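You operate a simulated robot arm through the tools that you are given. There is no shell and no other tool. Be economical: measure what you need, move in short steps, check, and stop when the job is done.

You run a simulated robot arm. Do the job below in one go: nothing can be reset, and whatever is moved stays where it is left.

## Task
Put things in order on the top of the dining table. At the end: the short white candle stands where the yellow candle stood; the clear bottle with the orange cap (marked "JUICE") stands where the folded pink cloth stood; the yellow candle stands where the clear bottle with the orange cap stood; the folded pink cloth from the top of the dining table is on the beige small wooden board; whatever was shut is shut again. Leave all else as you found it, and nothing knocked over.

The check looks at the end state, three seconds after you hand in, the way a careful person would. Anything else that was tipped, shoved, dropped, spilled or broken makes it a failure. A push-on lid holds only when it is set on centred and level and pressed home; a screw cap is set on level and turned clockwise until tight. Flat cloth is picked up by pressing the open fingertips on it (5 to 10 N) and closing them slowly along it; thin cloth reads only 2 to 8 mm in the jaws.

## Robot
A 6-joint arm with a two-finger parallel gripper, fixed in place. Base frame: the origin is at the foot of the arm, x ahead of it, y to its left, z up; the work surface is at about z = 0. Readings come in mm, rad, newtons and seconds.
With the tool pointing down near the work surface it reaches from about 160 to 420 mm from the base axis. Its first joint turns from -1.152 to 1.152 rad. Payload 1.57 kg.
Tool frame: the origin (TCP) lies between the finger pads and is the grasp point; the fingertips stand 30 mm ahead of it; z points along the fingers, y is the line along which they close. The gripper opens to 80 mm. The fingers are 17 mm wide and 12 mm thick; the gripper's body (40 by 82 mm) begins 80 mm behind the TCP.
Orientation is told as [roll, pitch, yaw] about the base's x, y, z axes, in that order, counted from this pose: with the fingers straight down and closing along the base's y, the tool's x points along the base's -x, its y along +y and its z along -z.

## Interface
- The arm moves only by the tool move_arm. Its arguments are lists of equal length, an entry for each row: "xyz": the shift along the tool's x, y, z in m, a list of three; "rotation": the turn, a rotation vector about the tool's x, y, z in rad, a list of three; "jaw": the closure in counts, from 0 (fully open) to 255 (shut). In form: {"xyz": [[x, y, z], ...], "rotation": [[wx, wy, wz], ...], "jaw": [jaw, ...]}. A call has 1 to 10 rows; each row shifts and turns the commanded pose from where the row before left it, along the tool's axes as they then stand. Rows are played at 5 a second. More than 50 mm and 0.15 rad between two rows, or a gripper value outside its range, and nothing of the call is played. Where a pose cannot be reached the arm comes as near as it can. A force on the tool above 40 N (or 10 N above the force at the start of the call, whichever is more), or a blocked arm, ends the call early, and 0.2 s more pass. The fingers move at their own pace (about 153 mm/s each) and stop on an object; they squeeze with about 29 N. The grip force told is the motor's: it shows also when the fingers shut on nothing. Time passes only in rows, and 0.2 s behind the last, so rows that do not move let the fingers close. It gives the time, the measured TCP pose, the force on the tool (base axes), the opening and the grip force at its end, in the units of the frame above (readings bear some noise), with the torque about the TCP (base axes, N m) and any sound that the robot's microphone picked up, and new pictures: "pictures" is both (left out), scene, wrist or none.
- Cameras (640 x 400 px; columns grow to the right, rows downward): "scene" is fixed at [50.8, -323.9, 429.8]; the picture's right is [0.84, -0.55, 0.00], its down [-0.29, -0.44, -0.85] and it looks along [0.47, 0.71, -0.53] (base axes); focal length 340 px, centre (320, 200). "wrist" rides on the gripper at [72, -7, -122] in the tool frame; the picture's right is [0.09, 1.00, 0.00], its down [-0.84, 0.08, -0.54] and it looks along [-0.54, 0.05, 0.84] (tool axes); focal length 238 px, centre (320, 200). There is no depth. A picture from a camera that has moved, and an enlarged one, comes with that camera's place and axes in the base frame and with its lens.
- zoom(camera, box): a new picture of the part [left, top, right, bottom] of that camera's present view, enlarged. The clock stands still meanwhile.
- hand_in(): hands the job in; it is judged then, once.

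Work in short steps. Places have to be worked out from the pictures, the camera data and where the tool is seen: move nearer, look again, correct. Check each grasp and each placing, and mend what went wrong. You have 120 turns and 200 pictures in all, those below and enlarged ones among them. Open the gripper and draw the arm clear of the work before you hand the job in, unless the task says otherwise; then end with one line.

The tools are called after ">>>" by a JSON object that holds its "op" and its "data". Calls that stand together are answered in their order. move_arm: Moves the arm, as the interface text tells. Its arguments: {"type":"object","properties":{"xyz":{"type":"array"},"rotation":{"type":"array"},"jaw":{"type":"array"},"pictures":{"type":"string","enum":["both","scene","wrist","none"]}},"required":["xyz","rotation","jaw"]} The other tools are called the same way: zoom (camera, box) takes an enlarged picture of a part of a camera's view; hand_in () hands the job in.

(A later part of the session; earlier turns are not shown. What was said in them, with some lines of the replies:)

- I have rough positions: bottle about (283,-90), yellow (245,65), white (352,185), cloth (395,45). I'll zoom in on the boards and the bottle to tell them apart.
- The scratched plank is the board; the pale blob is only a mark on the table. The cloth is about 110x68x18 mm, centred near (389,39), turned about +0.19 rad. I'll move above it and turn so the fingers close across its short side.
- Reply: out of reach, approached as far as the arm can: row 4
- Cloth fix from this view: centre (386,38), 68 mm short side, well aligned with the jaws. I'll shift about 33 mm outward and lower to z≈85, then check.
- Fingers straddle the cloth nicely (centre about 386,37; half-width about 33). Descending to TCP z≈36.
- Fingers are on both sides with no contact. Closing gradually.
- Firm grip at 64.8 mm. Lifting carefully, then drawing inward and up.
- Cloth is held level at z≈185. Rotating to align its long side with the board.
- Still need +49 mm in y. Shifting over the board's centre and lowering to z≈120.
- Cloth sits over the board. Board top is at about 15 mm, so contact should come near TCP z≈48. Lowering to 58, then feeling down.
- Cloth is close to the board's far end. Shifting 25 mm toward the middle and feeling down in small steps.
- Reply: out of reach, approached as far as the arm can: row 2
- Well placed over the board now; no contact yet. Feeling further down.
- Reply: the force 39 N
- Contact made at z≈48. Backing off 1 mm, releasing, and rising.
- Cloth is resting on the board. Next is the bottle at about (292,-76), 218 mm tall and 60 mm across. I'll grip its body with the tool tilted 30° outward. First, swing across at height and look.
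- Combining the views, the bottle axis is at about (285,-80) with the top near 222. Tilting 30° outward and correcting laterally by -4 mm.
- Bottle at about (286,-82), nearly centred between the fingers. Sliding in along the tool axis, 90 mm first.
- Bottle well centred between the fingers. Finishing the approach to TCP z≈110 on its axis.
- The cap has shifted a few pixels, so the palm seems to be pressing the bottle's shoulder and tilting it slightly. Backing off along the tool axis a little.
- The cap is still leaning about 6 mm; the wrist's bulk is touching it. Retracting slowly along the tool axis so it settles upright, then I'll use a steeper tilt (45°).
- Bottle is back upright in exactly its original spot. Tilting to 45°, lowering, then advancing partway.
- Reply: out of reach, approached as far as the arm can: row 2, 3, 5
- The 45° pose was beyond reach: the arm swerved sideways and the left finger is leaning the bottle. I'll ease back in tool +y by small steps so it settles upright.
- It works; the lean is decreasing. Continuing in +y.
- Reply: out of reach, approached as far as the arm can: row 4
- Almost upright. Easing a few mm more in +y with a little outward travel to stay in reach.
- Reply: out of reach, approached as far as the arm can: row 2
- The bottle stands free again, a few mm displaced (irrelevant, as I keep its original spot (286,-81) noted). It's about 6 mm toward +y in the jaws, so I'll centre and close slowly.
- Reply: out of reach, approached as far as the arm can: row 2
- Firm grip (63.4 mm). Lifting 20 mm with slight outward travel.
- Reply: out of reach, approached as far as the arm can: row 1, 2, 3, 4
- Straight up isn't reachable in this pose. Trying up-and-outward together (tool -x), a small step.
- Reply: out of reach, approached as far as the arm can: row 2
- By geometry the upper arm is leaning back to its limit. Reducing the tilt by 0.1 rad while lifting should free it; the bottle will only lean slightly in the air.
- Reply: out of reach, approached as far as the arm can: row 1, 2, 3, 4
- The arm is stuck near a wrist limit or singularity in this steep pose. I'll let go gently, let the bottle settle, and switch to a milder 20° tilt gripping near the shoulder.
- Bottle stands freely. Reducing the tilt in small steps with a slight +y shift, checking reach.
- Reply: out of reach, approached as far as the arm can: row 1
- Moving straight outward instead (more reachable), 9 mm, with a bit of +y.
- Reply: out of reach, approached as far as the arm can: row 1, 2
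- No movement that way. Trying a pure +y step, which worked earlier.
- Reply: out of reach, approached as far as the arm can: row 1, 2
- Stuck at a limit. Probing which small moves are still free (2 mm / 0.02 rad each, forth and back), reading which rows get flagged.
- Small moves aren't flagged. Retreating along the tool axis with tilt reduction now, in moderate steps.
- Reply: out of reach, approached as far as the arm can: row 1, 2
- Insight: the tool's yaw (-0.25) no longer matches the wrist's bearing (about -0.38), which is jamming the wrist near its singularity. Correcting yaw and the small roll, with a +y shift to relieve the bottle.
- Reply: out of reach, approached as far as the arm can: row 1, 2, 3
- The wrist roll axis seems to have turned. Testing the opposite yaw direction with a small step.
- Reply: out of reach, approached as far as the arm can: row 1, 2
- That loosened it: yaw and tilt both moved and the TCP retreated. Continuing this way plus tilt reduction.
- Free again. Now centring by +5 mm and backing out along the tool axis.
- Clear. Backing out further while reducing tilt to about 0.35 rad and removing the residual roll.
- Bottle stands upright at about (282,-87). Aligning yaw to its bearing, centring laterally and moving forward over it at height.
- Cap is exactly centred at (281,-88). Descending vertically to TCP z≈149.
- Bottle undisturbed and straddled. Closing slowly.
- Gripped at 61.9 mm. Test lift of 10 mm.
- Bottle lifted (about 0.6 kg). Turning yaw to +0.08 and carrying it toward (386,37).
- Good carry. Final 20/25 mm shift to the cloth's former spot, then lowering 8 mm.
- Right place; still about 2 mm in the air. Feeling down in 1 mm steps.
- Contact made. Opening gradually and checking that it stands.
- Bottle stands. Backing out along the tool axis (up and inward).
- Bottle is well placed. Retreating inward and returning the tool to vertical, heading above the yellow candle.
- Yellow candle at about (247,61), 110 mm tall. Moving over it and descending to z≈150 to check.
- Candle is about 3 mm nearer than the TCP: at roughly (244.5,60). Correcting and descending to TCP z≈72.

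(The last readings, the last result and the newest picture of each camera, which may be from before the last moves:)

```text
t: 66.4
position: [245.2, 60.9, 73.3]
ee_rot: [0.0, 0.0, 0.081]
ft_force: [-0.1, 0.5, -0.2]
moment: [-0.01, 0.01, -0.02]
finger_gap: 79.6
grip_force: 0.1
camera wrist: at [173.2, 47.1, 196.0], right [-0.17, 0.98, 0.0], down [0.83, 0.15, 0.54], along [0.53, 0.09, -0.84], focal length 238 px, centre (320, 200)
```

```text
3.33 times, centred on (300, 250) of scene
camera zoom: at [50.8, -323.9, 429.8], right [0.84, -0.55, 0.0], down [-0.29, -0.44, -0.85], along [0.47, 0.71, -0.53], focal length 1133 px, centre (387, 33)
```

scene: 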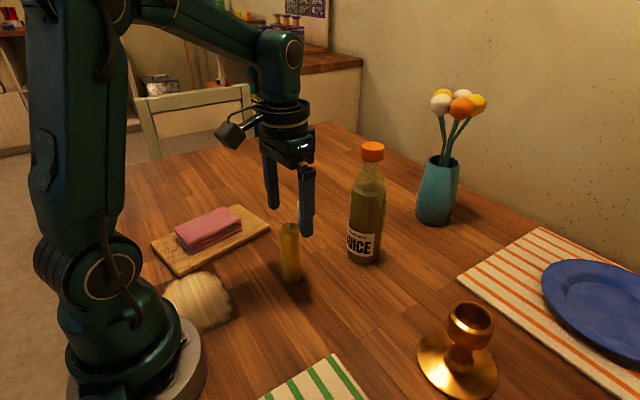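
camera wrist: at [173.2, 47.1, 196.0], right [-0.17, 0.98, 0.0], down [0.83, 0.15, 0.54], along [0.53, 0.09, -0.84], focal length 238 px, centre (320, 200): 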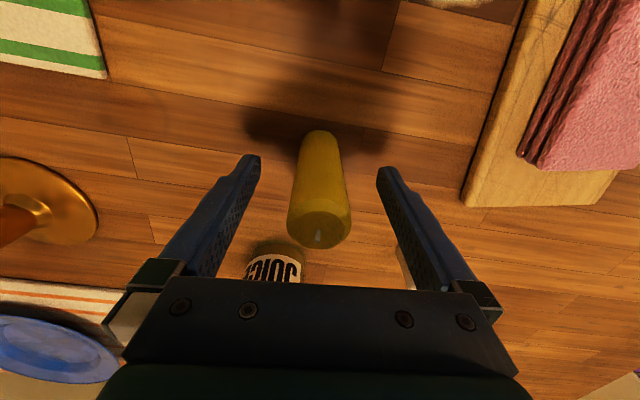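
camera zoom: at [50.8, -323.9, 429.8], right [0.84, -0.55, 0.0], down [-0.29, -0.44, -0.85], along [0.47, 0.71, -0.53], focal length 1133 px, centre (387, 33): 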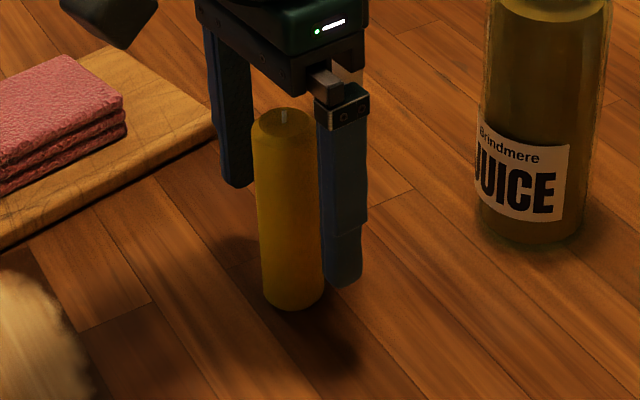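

Candle is aligned with the finger pads. Closing slowly.

>>> {"op": "move_arm", "data": {"xyz": [[0, 0, 0], [0, 0, 0], [0, 0, 0], [0, 0, 0], [0, 0, 0], [0, 0, 0], [0, 0, 0], [0, 0, 0]], "rotation": [[0, 0, 0], [0, 0, 0], [0, 0, 0], [0, 0, 0], [0, 0, 0], [0, 0, 0], [0, 0, 0], [0, 0, 0]], "jaw": [60, 110, 135, 155, 170, 185, 200, 200], "pictures": "wrist"}}

```text
t: 68.2
position: [243.9, 60.4, 74.0]
ee_rot: [0.001, -0.002, 0.082]
ft_force: [-0.4, -0.1, 0.8]
moment: [0.02, 0.01, 0.0]
finger_gap: 30.2
grip_force: 29.5
camera wrist: at [173.3, 47.2, 196.3], right [-0.17, 0.98, 0.0], down [0.83, 0.15, 0.54], along [0.53, 0.09, -0.84], focal length 238 px, centre (320, 200)
```

wrist: 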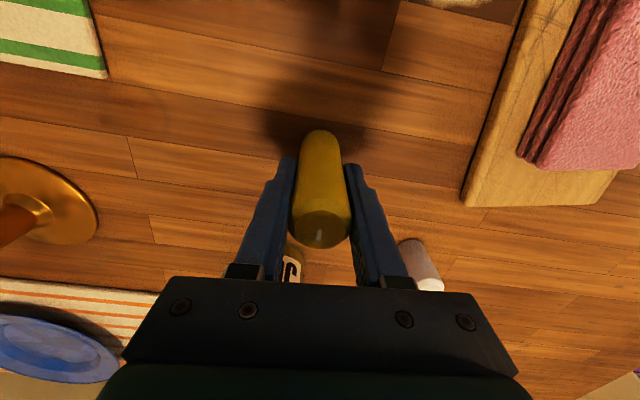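

Candle held (30.2 mm). Lifting 40 mm and carrying to the bottle's original spot (286,-81).

>>> {"op": "move_arm", "data": {"xyz": [[0, 0, -0.01], [0, 0, -0.03], [-0.0076, -0.0361, 0], [-0.0076, -0.0361, 0], [-0.0076, -0.0361, 0], [-0.0076, -0.0361, 0], [0, 0, 0], [0, 0, 0]], "rotation": [[0, 0, 0], [0, 0, 0], [0, 0, 0], [0, 0, 0], [0, 0, 0], [0, 0, 0], [0, 0, 0], [0, 0, 0]], "jaw": [200, 200, 200, 200, 200, 200, 200, 200]}}

```text
t: 70.0
position: [287.9, -80.4, 114.9]
ee_rot: [0.001, -0.002, 0.082]
ft_force: [-0.4, -0.2, 0.0]
moment: [0.05, 0.0, -0.04]
finger_gap: 30.8
grip_force: 28.9
camera wrist: at [216.3, -93.9, 237.2], right [-0.17, 0.98, 0.0], down [0.83, 0.15, 0.54], along [0.53, 0.09, -0.84], focal length 238 px, centre (320, 200)
```

scene: 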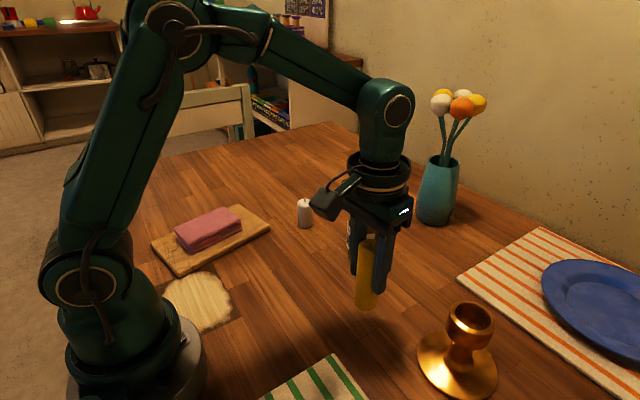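
wrist: 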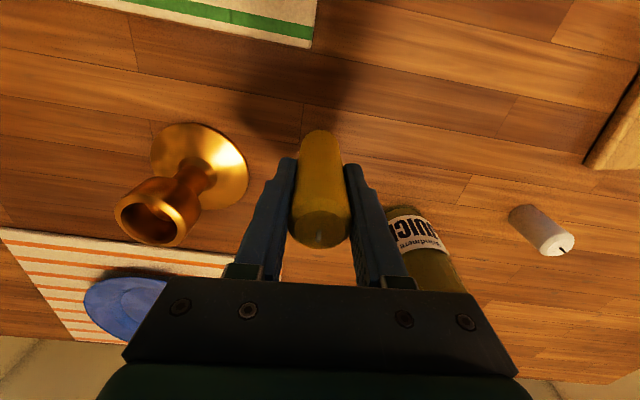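

Over the spot. Lowering to just above contact (grasp was at z≈74), then feeling.

>>> {"op": "move_arm", "data": {"xyz": [[0.001, 0, 0.02], [0, 0, 0.015], [0, 0, 0.004], [0, 0, 0.001], [0, 0, 0.001], [0, 0, 0]], "rotation": [[0, 0, 0], [0, 0, 0], [0, 0, 0], [0, 0, 0], [0, 0, 0], [0, 0, 0]], "jaw": [200, 200, 200, 200, 200, 200]}}

>>> {"op": "zoom", "data": {"camera": "scene", "box": [310, 220, 470, 340]}}

```text
t: 71.4
position: [285.5, -81.2, 74.2]
ee_rot: [0.0, -0.001, 0.083]
ft_force: [-3.8, 1.3, 20.8]
moment: [0.11, 0.25, 0.13]
finger_gap: 30.6
grip_force: 29.5
camera wrist: at [214.5, -94.3, 196.0], right [-0.17, 0.98, 0.0], down [0.83, 0.15, 0.54], along [0.54, 0.09, -0.84], focal length 238 px, centre (320, 200)
```

scene: 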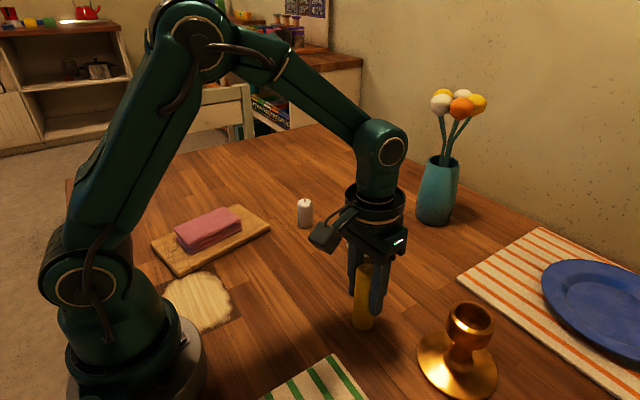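
wrist: 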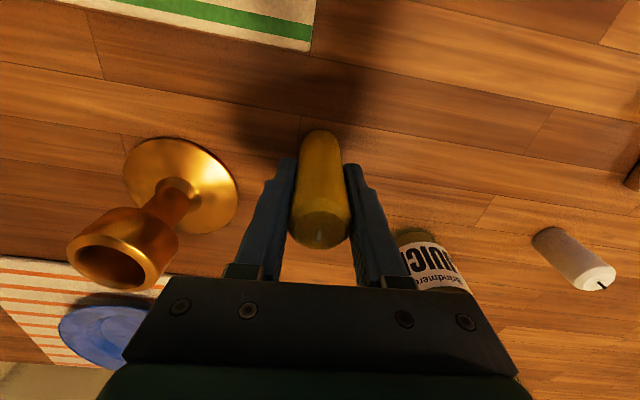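

```text
3.33 times, centred on (390, 280) of scene
camera zoom: at [50.7, -323.9, 429.8], right [0.84, -0.55, 0.0], down [-0.29, -0.44, -0.85], along [0.47, 0.71, -0.53], focal length 1133 px, centre (87, -67)
```

zoom: 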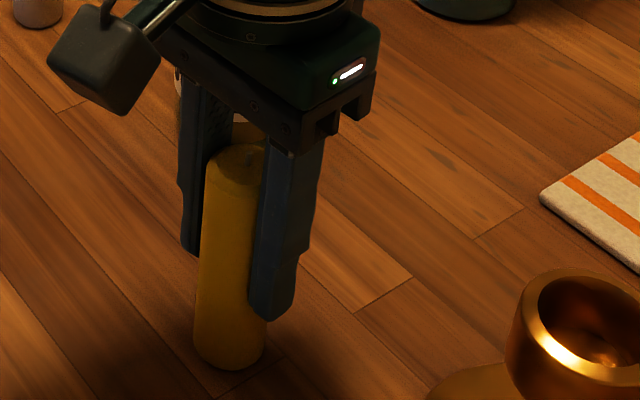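

Contact made (21 N). Relieving, opening gradually, and rising.

>>> {"op": "move_arm", "data": {"xyz": [[0, 0, -0.0007], [0, 0, 0], [0, 0, 0], [0, 0, 0], [0, 0, 0], [0, 0, -0.02], [0, 0, -0.03], [0, 0, -0.04], [0, 0, 0]], "rotation": [[0, 0, 0], [0, 0, 0], [0, 0, 0], [0, 0, 0], [0, 0, 0], [0, 0, 0], [0, 0, 0], [0, 0, 0], [0, 0, 0]], "jaw": [200, 150, 130, 80, 0, 0, 0, 0, 0]}}

```text
t: 73.4
position: [285.0, -80.1, 166.1]
ee_rot: [0.0, -0.002, 0.082]
ft_force: [0.8, 0.4, -0.2]
moment: [0.02, -0.01, 0.0]
finger_gap: 80.0
grip_force: 0.1
camera wrist: at [213.8, -93.8, 287.6], right [-0.17, 0.98, 0.0], down [0.83, 0.15, 0.54], along [0.53, 0.09, -0.84], focal length 238 px, centre (320, 200)
```

scene: 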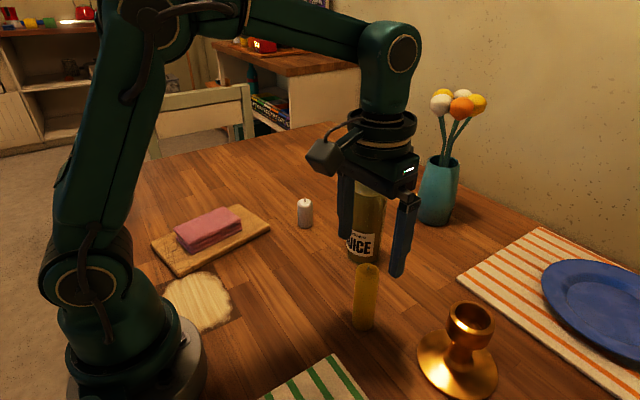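
wrist: 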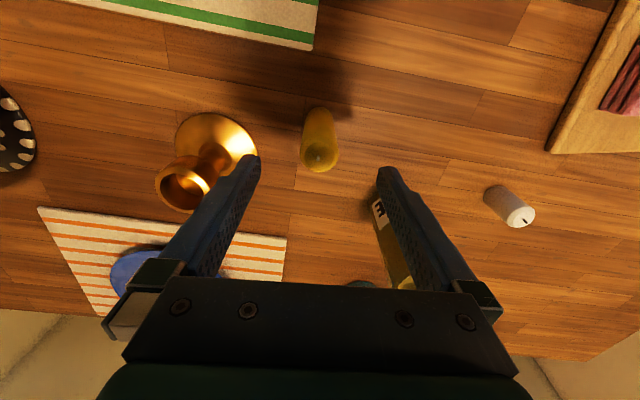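

Yellow candle stands at the bottle's old place. Now to the white candle near (350,182), keeping clear of the bottle by routing inward.

>>> {"op": "move_arm", "data": {"xyz": [[0.0055, 0.0406, 0], [0.0055, 0.0406, 0], [0.0055, 0.0406, 0], [0.0055, 0.0406, 0], [0, 0, 0], [0, 0, 0], [0, 0, 0.01], [-0.0378, 0.0165, 0.01], [-0.0378, 0.0165, 0.01], [-0.03, 0.0165, 0.01]], "rotation": [[0, 0, 0], [0, 0, 0], [0, 0, 0], [0, 0, 0], [0, 0, -0.107], [0, 0, -0.107], [0, 0, -0.107], [0, 0, 0], [0, 0, 0], [0, 0, 0]], "jaw": [0, 0, 0, 0, 0, 0, 0, 0, 0, 0]}}

```text
t: 75.6
position: [328.9, 166.4, 122.8]
ee_rot: [0.002, 0.001, 0.402]
ft_force: [0.5, -1.1, 0.6]
moment: [0.0, -0.02, 0.01]
finger_gap: 80.2
grip_force: 0.1
camera wrist: at [265.1, 131.3, 246.0], right [-0.48, 0.88, 0.0], down [0.74, 0.4, 0.54], along [0.48, 0.26, -0.84], focal length 238 px, centre (320, 200)
```

scene: 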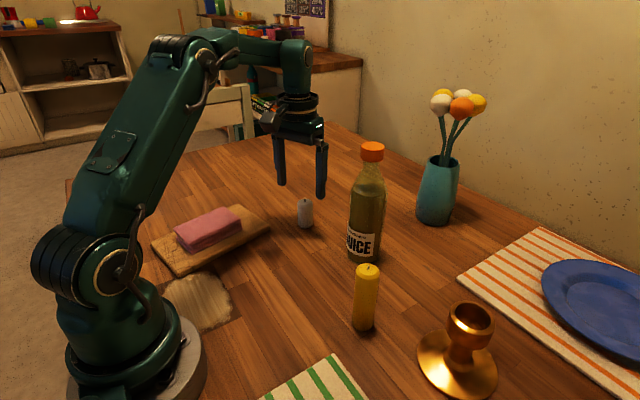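
wrist: 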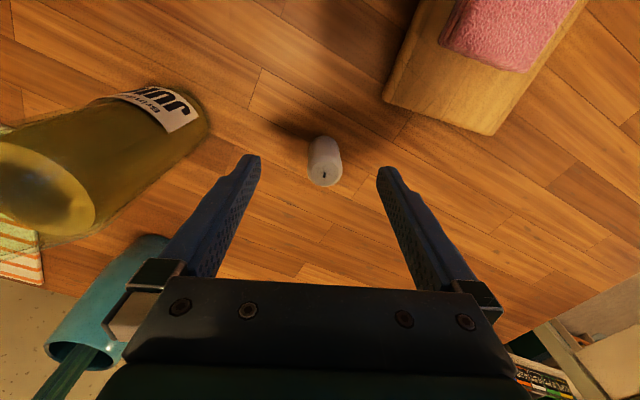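

White candle at about (349,180). Shifting over it and descending to z≈85.

>>> {"op": "move_arm", "data": {"xyz": [[-0.0235, 0.0035, 0.01], [0, 0, 0.025], [0, 0, 0]], "rotation": [[0, 0, 0], [0, 0, 0], [0, 0, 0]], "jaw": [0, 0, 0], "pictures": "wrist"}}

```text
t: 76.4
position: [349.9, 178.6, 89.1]
ee_rot: [0.001, -0.002, 0.404]
ft_force: [0.7, 0.5, 0.1]
moment: [-0.01, 0.03, 0.04]
finger_gap: 79.9
grip_force: 0.0
camera wrist: at [285.4, 143.1, 211.2], right [-0.48, 0.88, 0.0], down [0.74, 0.4, 0.54], along [0.48, 0.26, -0.84], focal length 238 px, centre (320, 200)
```

wrist: 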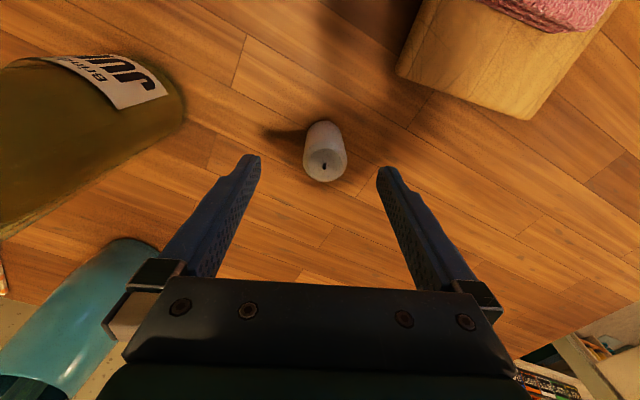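

Nearly centred; +2.5 mm laterally, then down to TCP z≈40.

>>> {"op": "move_arm", "data": {"xyz": [[0, 0.0025, 0.012], [0, 0, 0.012], [0, 0, 0.012], [0, 0, 0.012], [0, 0, 0]], "rotation": [[0, 0, 0], [0, 0, 0], [0, 0, 0], [0, 0, 0], [0, 0, 0]], "jaw": [0, 0, 0, 0, 0], "pictures": "wrist"}}

```text
t: 77.6
position: [349.0, 181.2, 40.8]
ee_rot: [0.002, -0.002, 0.401]
ft_force: [0.3, 0.4, 0.2]
moment: [0.01, -0.03, 0.01]
finger_gap: 80.0
grip_force: 0.0
camera wrist: at [283.7, 146.2, 163.9], right [-0.48, 0.88, 0.0], down [0.74, 0.4, 0.54], along [0.48, 0.26, -0.84], focal length 238 px, centre (320, 200)
```

wrist: 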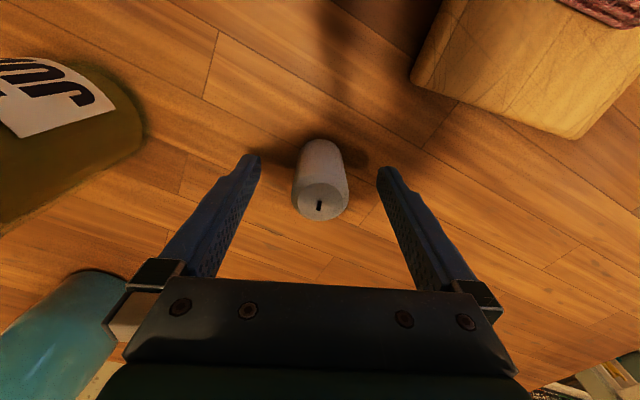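

Perfectly centred. Closing slowly.

>>> {"op": "move_arm", "data": {"xyz": [[0, 0, 0], [0, 0, 0], [0, 0, 0], [0, 0, 0], [0, 0, 0], [0, 0, 0], [0, 0, 0], [0, 0, 0]], "rotation": [[0, 0, 0], [0, 0, 0], [0, 0, 0], [0, 0, 0], [0, 0, 0], [0, 0, 0], [0, 0, 0], [0, 0, 0]], "jaw": [60, 110, 135, 155, 170, 185, 200, 200], "pictures": "wrist"}}

```text
t: 79.4
position: [347.6, 180.7, 41.9]
ee_rot: [0.001, -0.001, 0.404]
ft_force: [0.6, 0.3, 0.0]
moment: [0.02, -0.03, 0.02]
finger_gap: 30.8
grip_force: 29.1
camera wrist: at [283.7, 146.1, 164.1], right [-0.48, 0.88, 0.0], down [0.74, 0.4, 0.54], along [0.48, 0.26, -0.84], focal length 238 px, centre (320, 200)
```

wrist: 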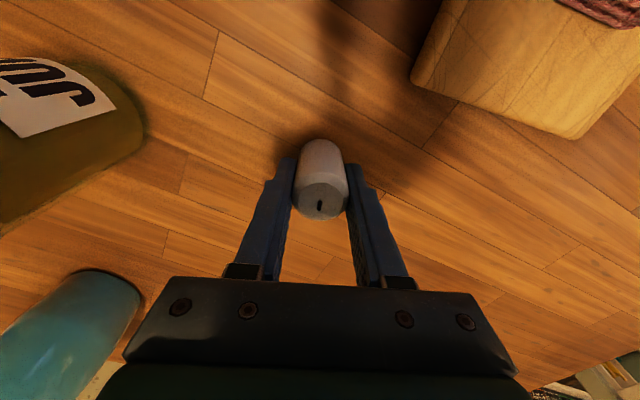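

White candle held (30.8 mm). Lifting 50 mm and carrying to (244.5,60).

>>> {"op": "move_arm", "data": {"xyz": [[0, 0, -0.01], [0, 0, -0.02], [0, 0, -0.02], [0.0355, -0.0176, 0], [0.0355, -0.0176, 0], [0.0355, -0.0176, 0], [0.0355, -0.0176, 0], [0, 0, 0], [0, 0, 0]], "rotation": [[0, 0, 0], [0, 0, 0], [0, 0, 0], [0, 0, 0], [0, 0, 0], [0, 0, 0], [0, 0, 0], [0, 0, 0], [0, 0, 0]], "jaw": [200, 200, 200, 200, 200, 200, 200, 200, 200]}}

```text
t: 81.4
position: [244.5, 61.0, 91.6]
ee_rot: [-0.001, -0.003, 0.404]
ft_force: [-1.3, 0.0, -0.2]
moment: [0.02, -0.01, -0.02]
finger_gap: 30.5
grip_force: 29.2
camera wrist: at [180.4, 25.2, 213.5], right [-0.48, 0.88, 0.0], down [0.74, 0.4, 0.54], along [0.48, 0.26, -0.84], focal length 238 px, centre (320, 200)
```

scene: 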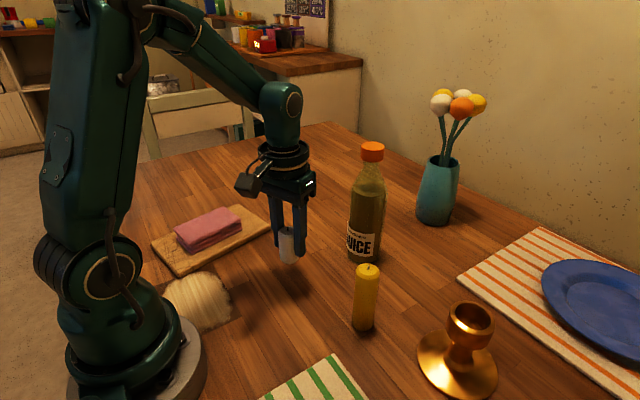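
wrist: 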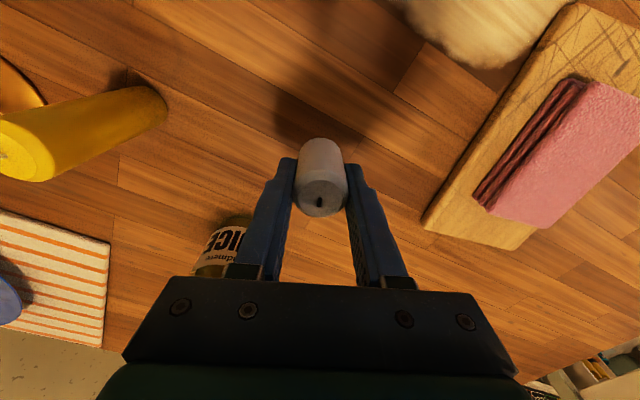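

On the spot. Lowering 50 mm, with the last millimetres slow.

>>> {"op": "move_arm", "data": {"xyz": [[0, 0, 0.025], [0, 0, 0.018], [0, 0, 0.005], [0, 0, 0.001], [0, 0, 0.0008], [0, 0, 0]], "rotation": [[0, 0, 0], [0, 0, 0], [0, 0, 0], [0, 0, 0], [0, 0, 0], [0, 0, 0]], "jaw": [200, 200, 200, 200, 200, 200], "pictures": "scene"}}

```text
t: 82.8
position: [244.9, 60.2, 40.8]
ee_rot: [0.0, 0.0, 0.402]
ft_force: [2.3, -0.2, 5.4]
moment: [-0.03, -0.17, 0.01]
finger_gap: 30.2
grip_force: 28.6
```

scene: 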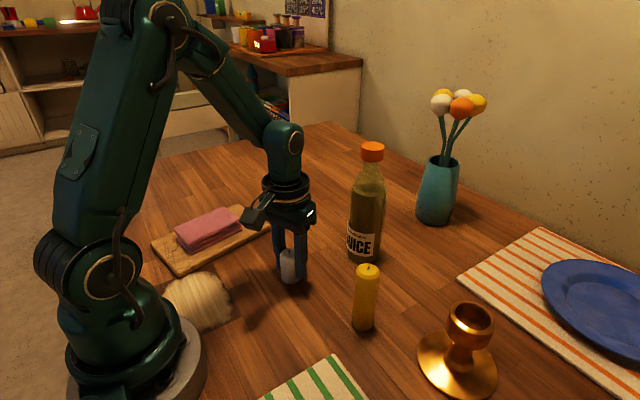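

Touching the table. Releasing gradually and rising straight up well clear.

>>> {"op": "move_arm", "data": {"xyz": [[0, 0, 0], [0, 0, 0], [0, 0, 0], [0, 0, 0], [0, 0, -0.02], [0, 0, -0.04], [0, 0, -0.05], [0, 0, -0.05], [0.02, 0, -0.03], [0, 0, 0]], "rotation": [[0, 0, 0], [0, 0, 0], [0, 0, 0], [0, 0, 0], [0, 0, 0], [0, 0, 0], [0, 0, 0], [0, 0, 0], [0, 0, 0], [0, 0, 0]], "jaw": [150, 130, 80, 0, 0, 0, 0, 0, 0, 0]}}

>>> {"op": "zoom", "data": {"camera": "scene", "box": [140, 130, 440, 350]}}

```text
t: 85.0
position: [224.7, 52.0, 231.4]
ee_rot: [0.0, -0.002, 0.404]
ft_force: [-0.4, -1.1, 0.5]
moment: [0.03, 0.0, 0.0]
finger_gap: 80.1
grip_force: 0.1
camera wrist: at [161.9, 16.8, 353.8], right [-0.48, 0.88, 0.0], down [0.74, 0.4, 0.54], along [0.48, 0.26, -0.84], focal length 238 px, centre (320, 200)
```

scene: 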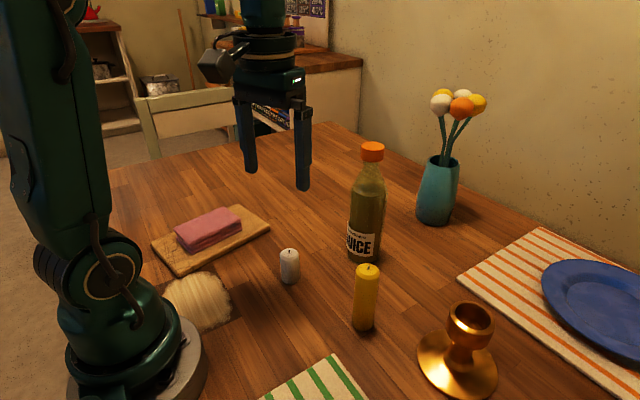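
wrist: 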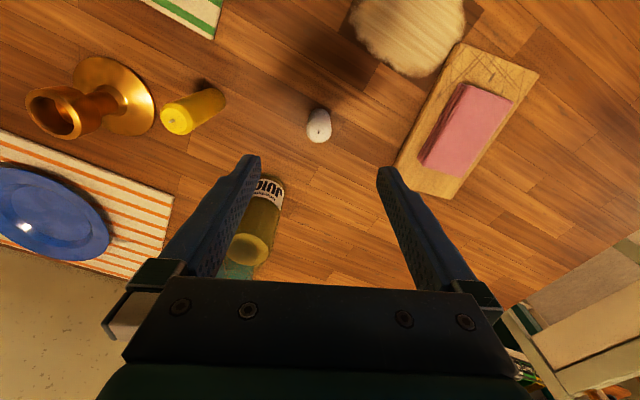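

```text
1.82 times, centred on (290, 240) of scene
camera zoom: at [50.8, -323.9, 429.8], right [0.84, -0.55, 0.0], down [-0.29, -0.44, -0.85], along [0.47, 0.71, -0.53], focal length 618 px, centre (374, 127)
```

zoom: 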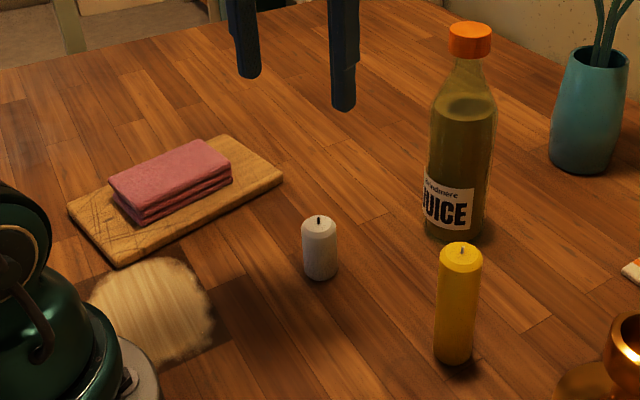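

Everything is upright and in its target place: the white candle at yellow's old base pixel, the bottle at the cloth's spot, yellow at the bottle's spot, and the cloth on the board. The gripper is open and clear, so I'm handing in.

>>> {"op": "hand_in", "data": {}}

```text
The job is handed in.
```

I've handed the job in: the white candle, bottle, yellow candle and pink cloth are all in their new places, everything is standing upright, and the bottle's cap stayed on. While I was trying to grip the bottle I tilted it several times, once by roughly 20°. It never fell, and I put it back upright before carrying it over.
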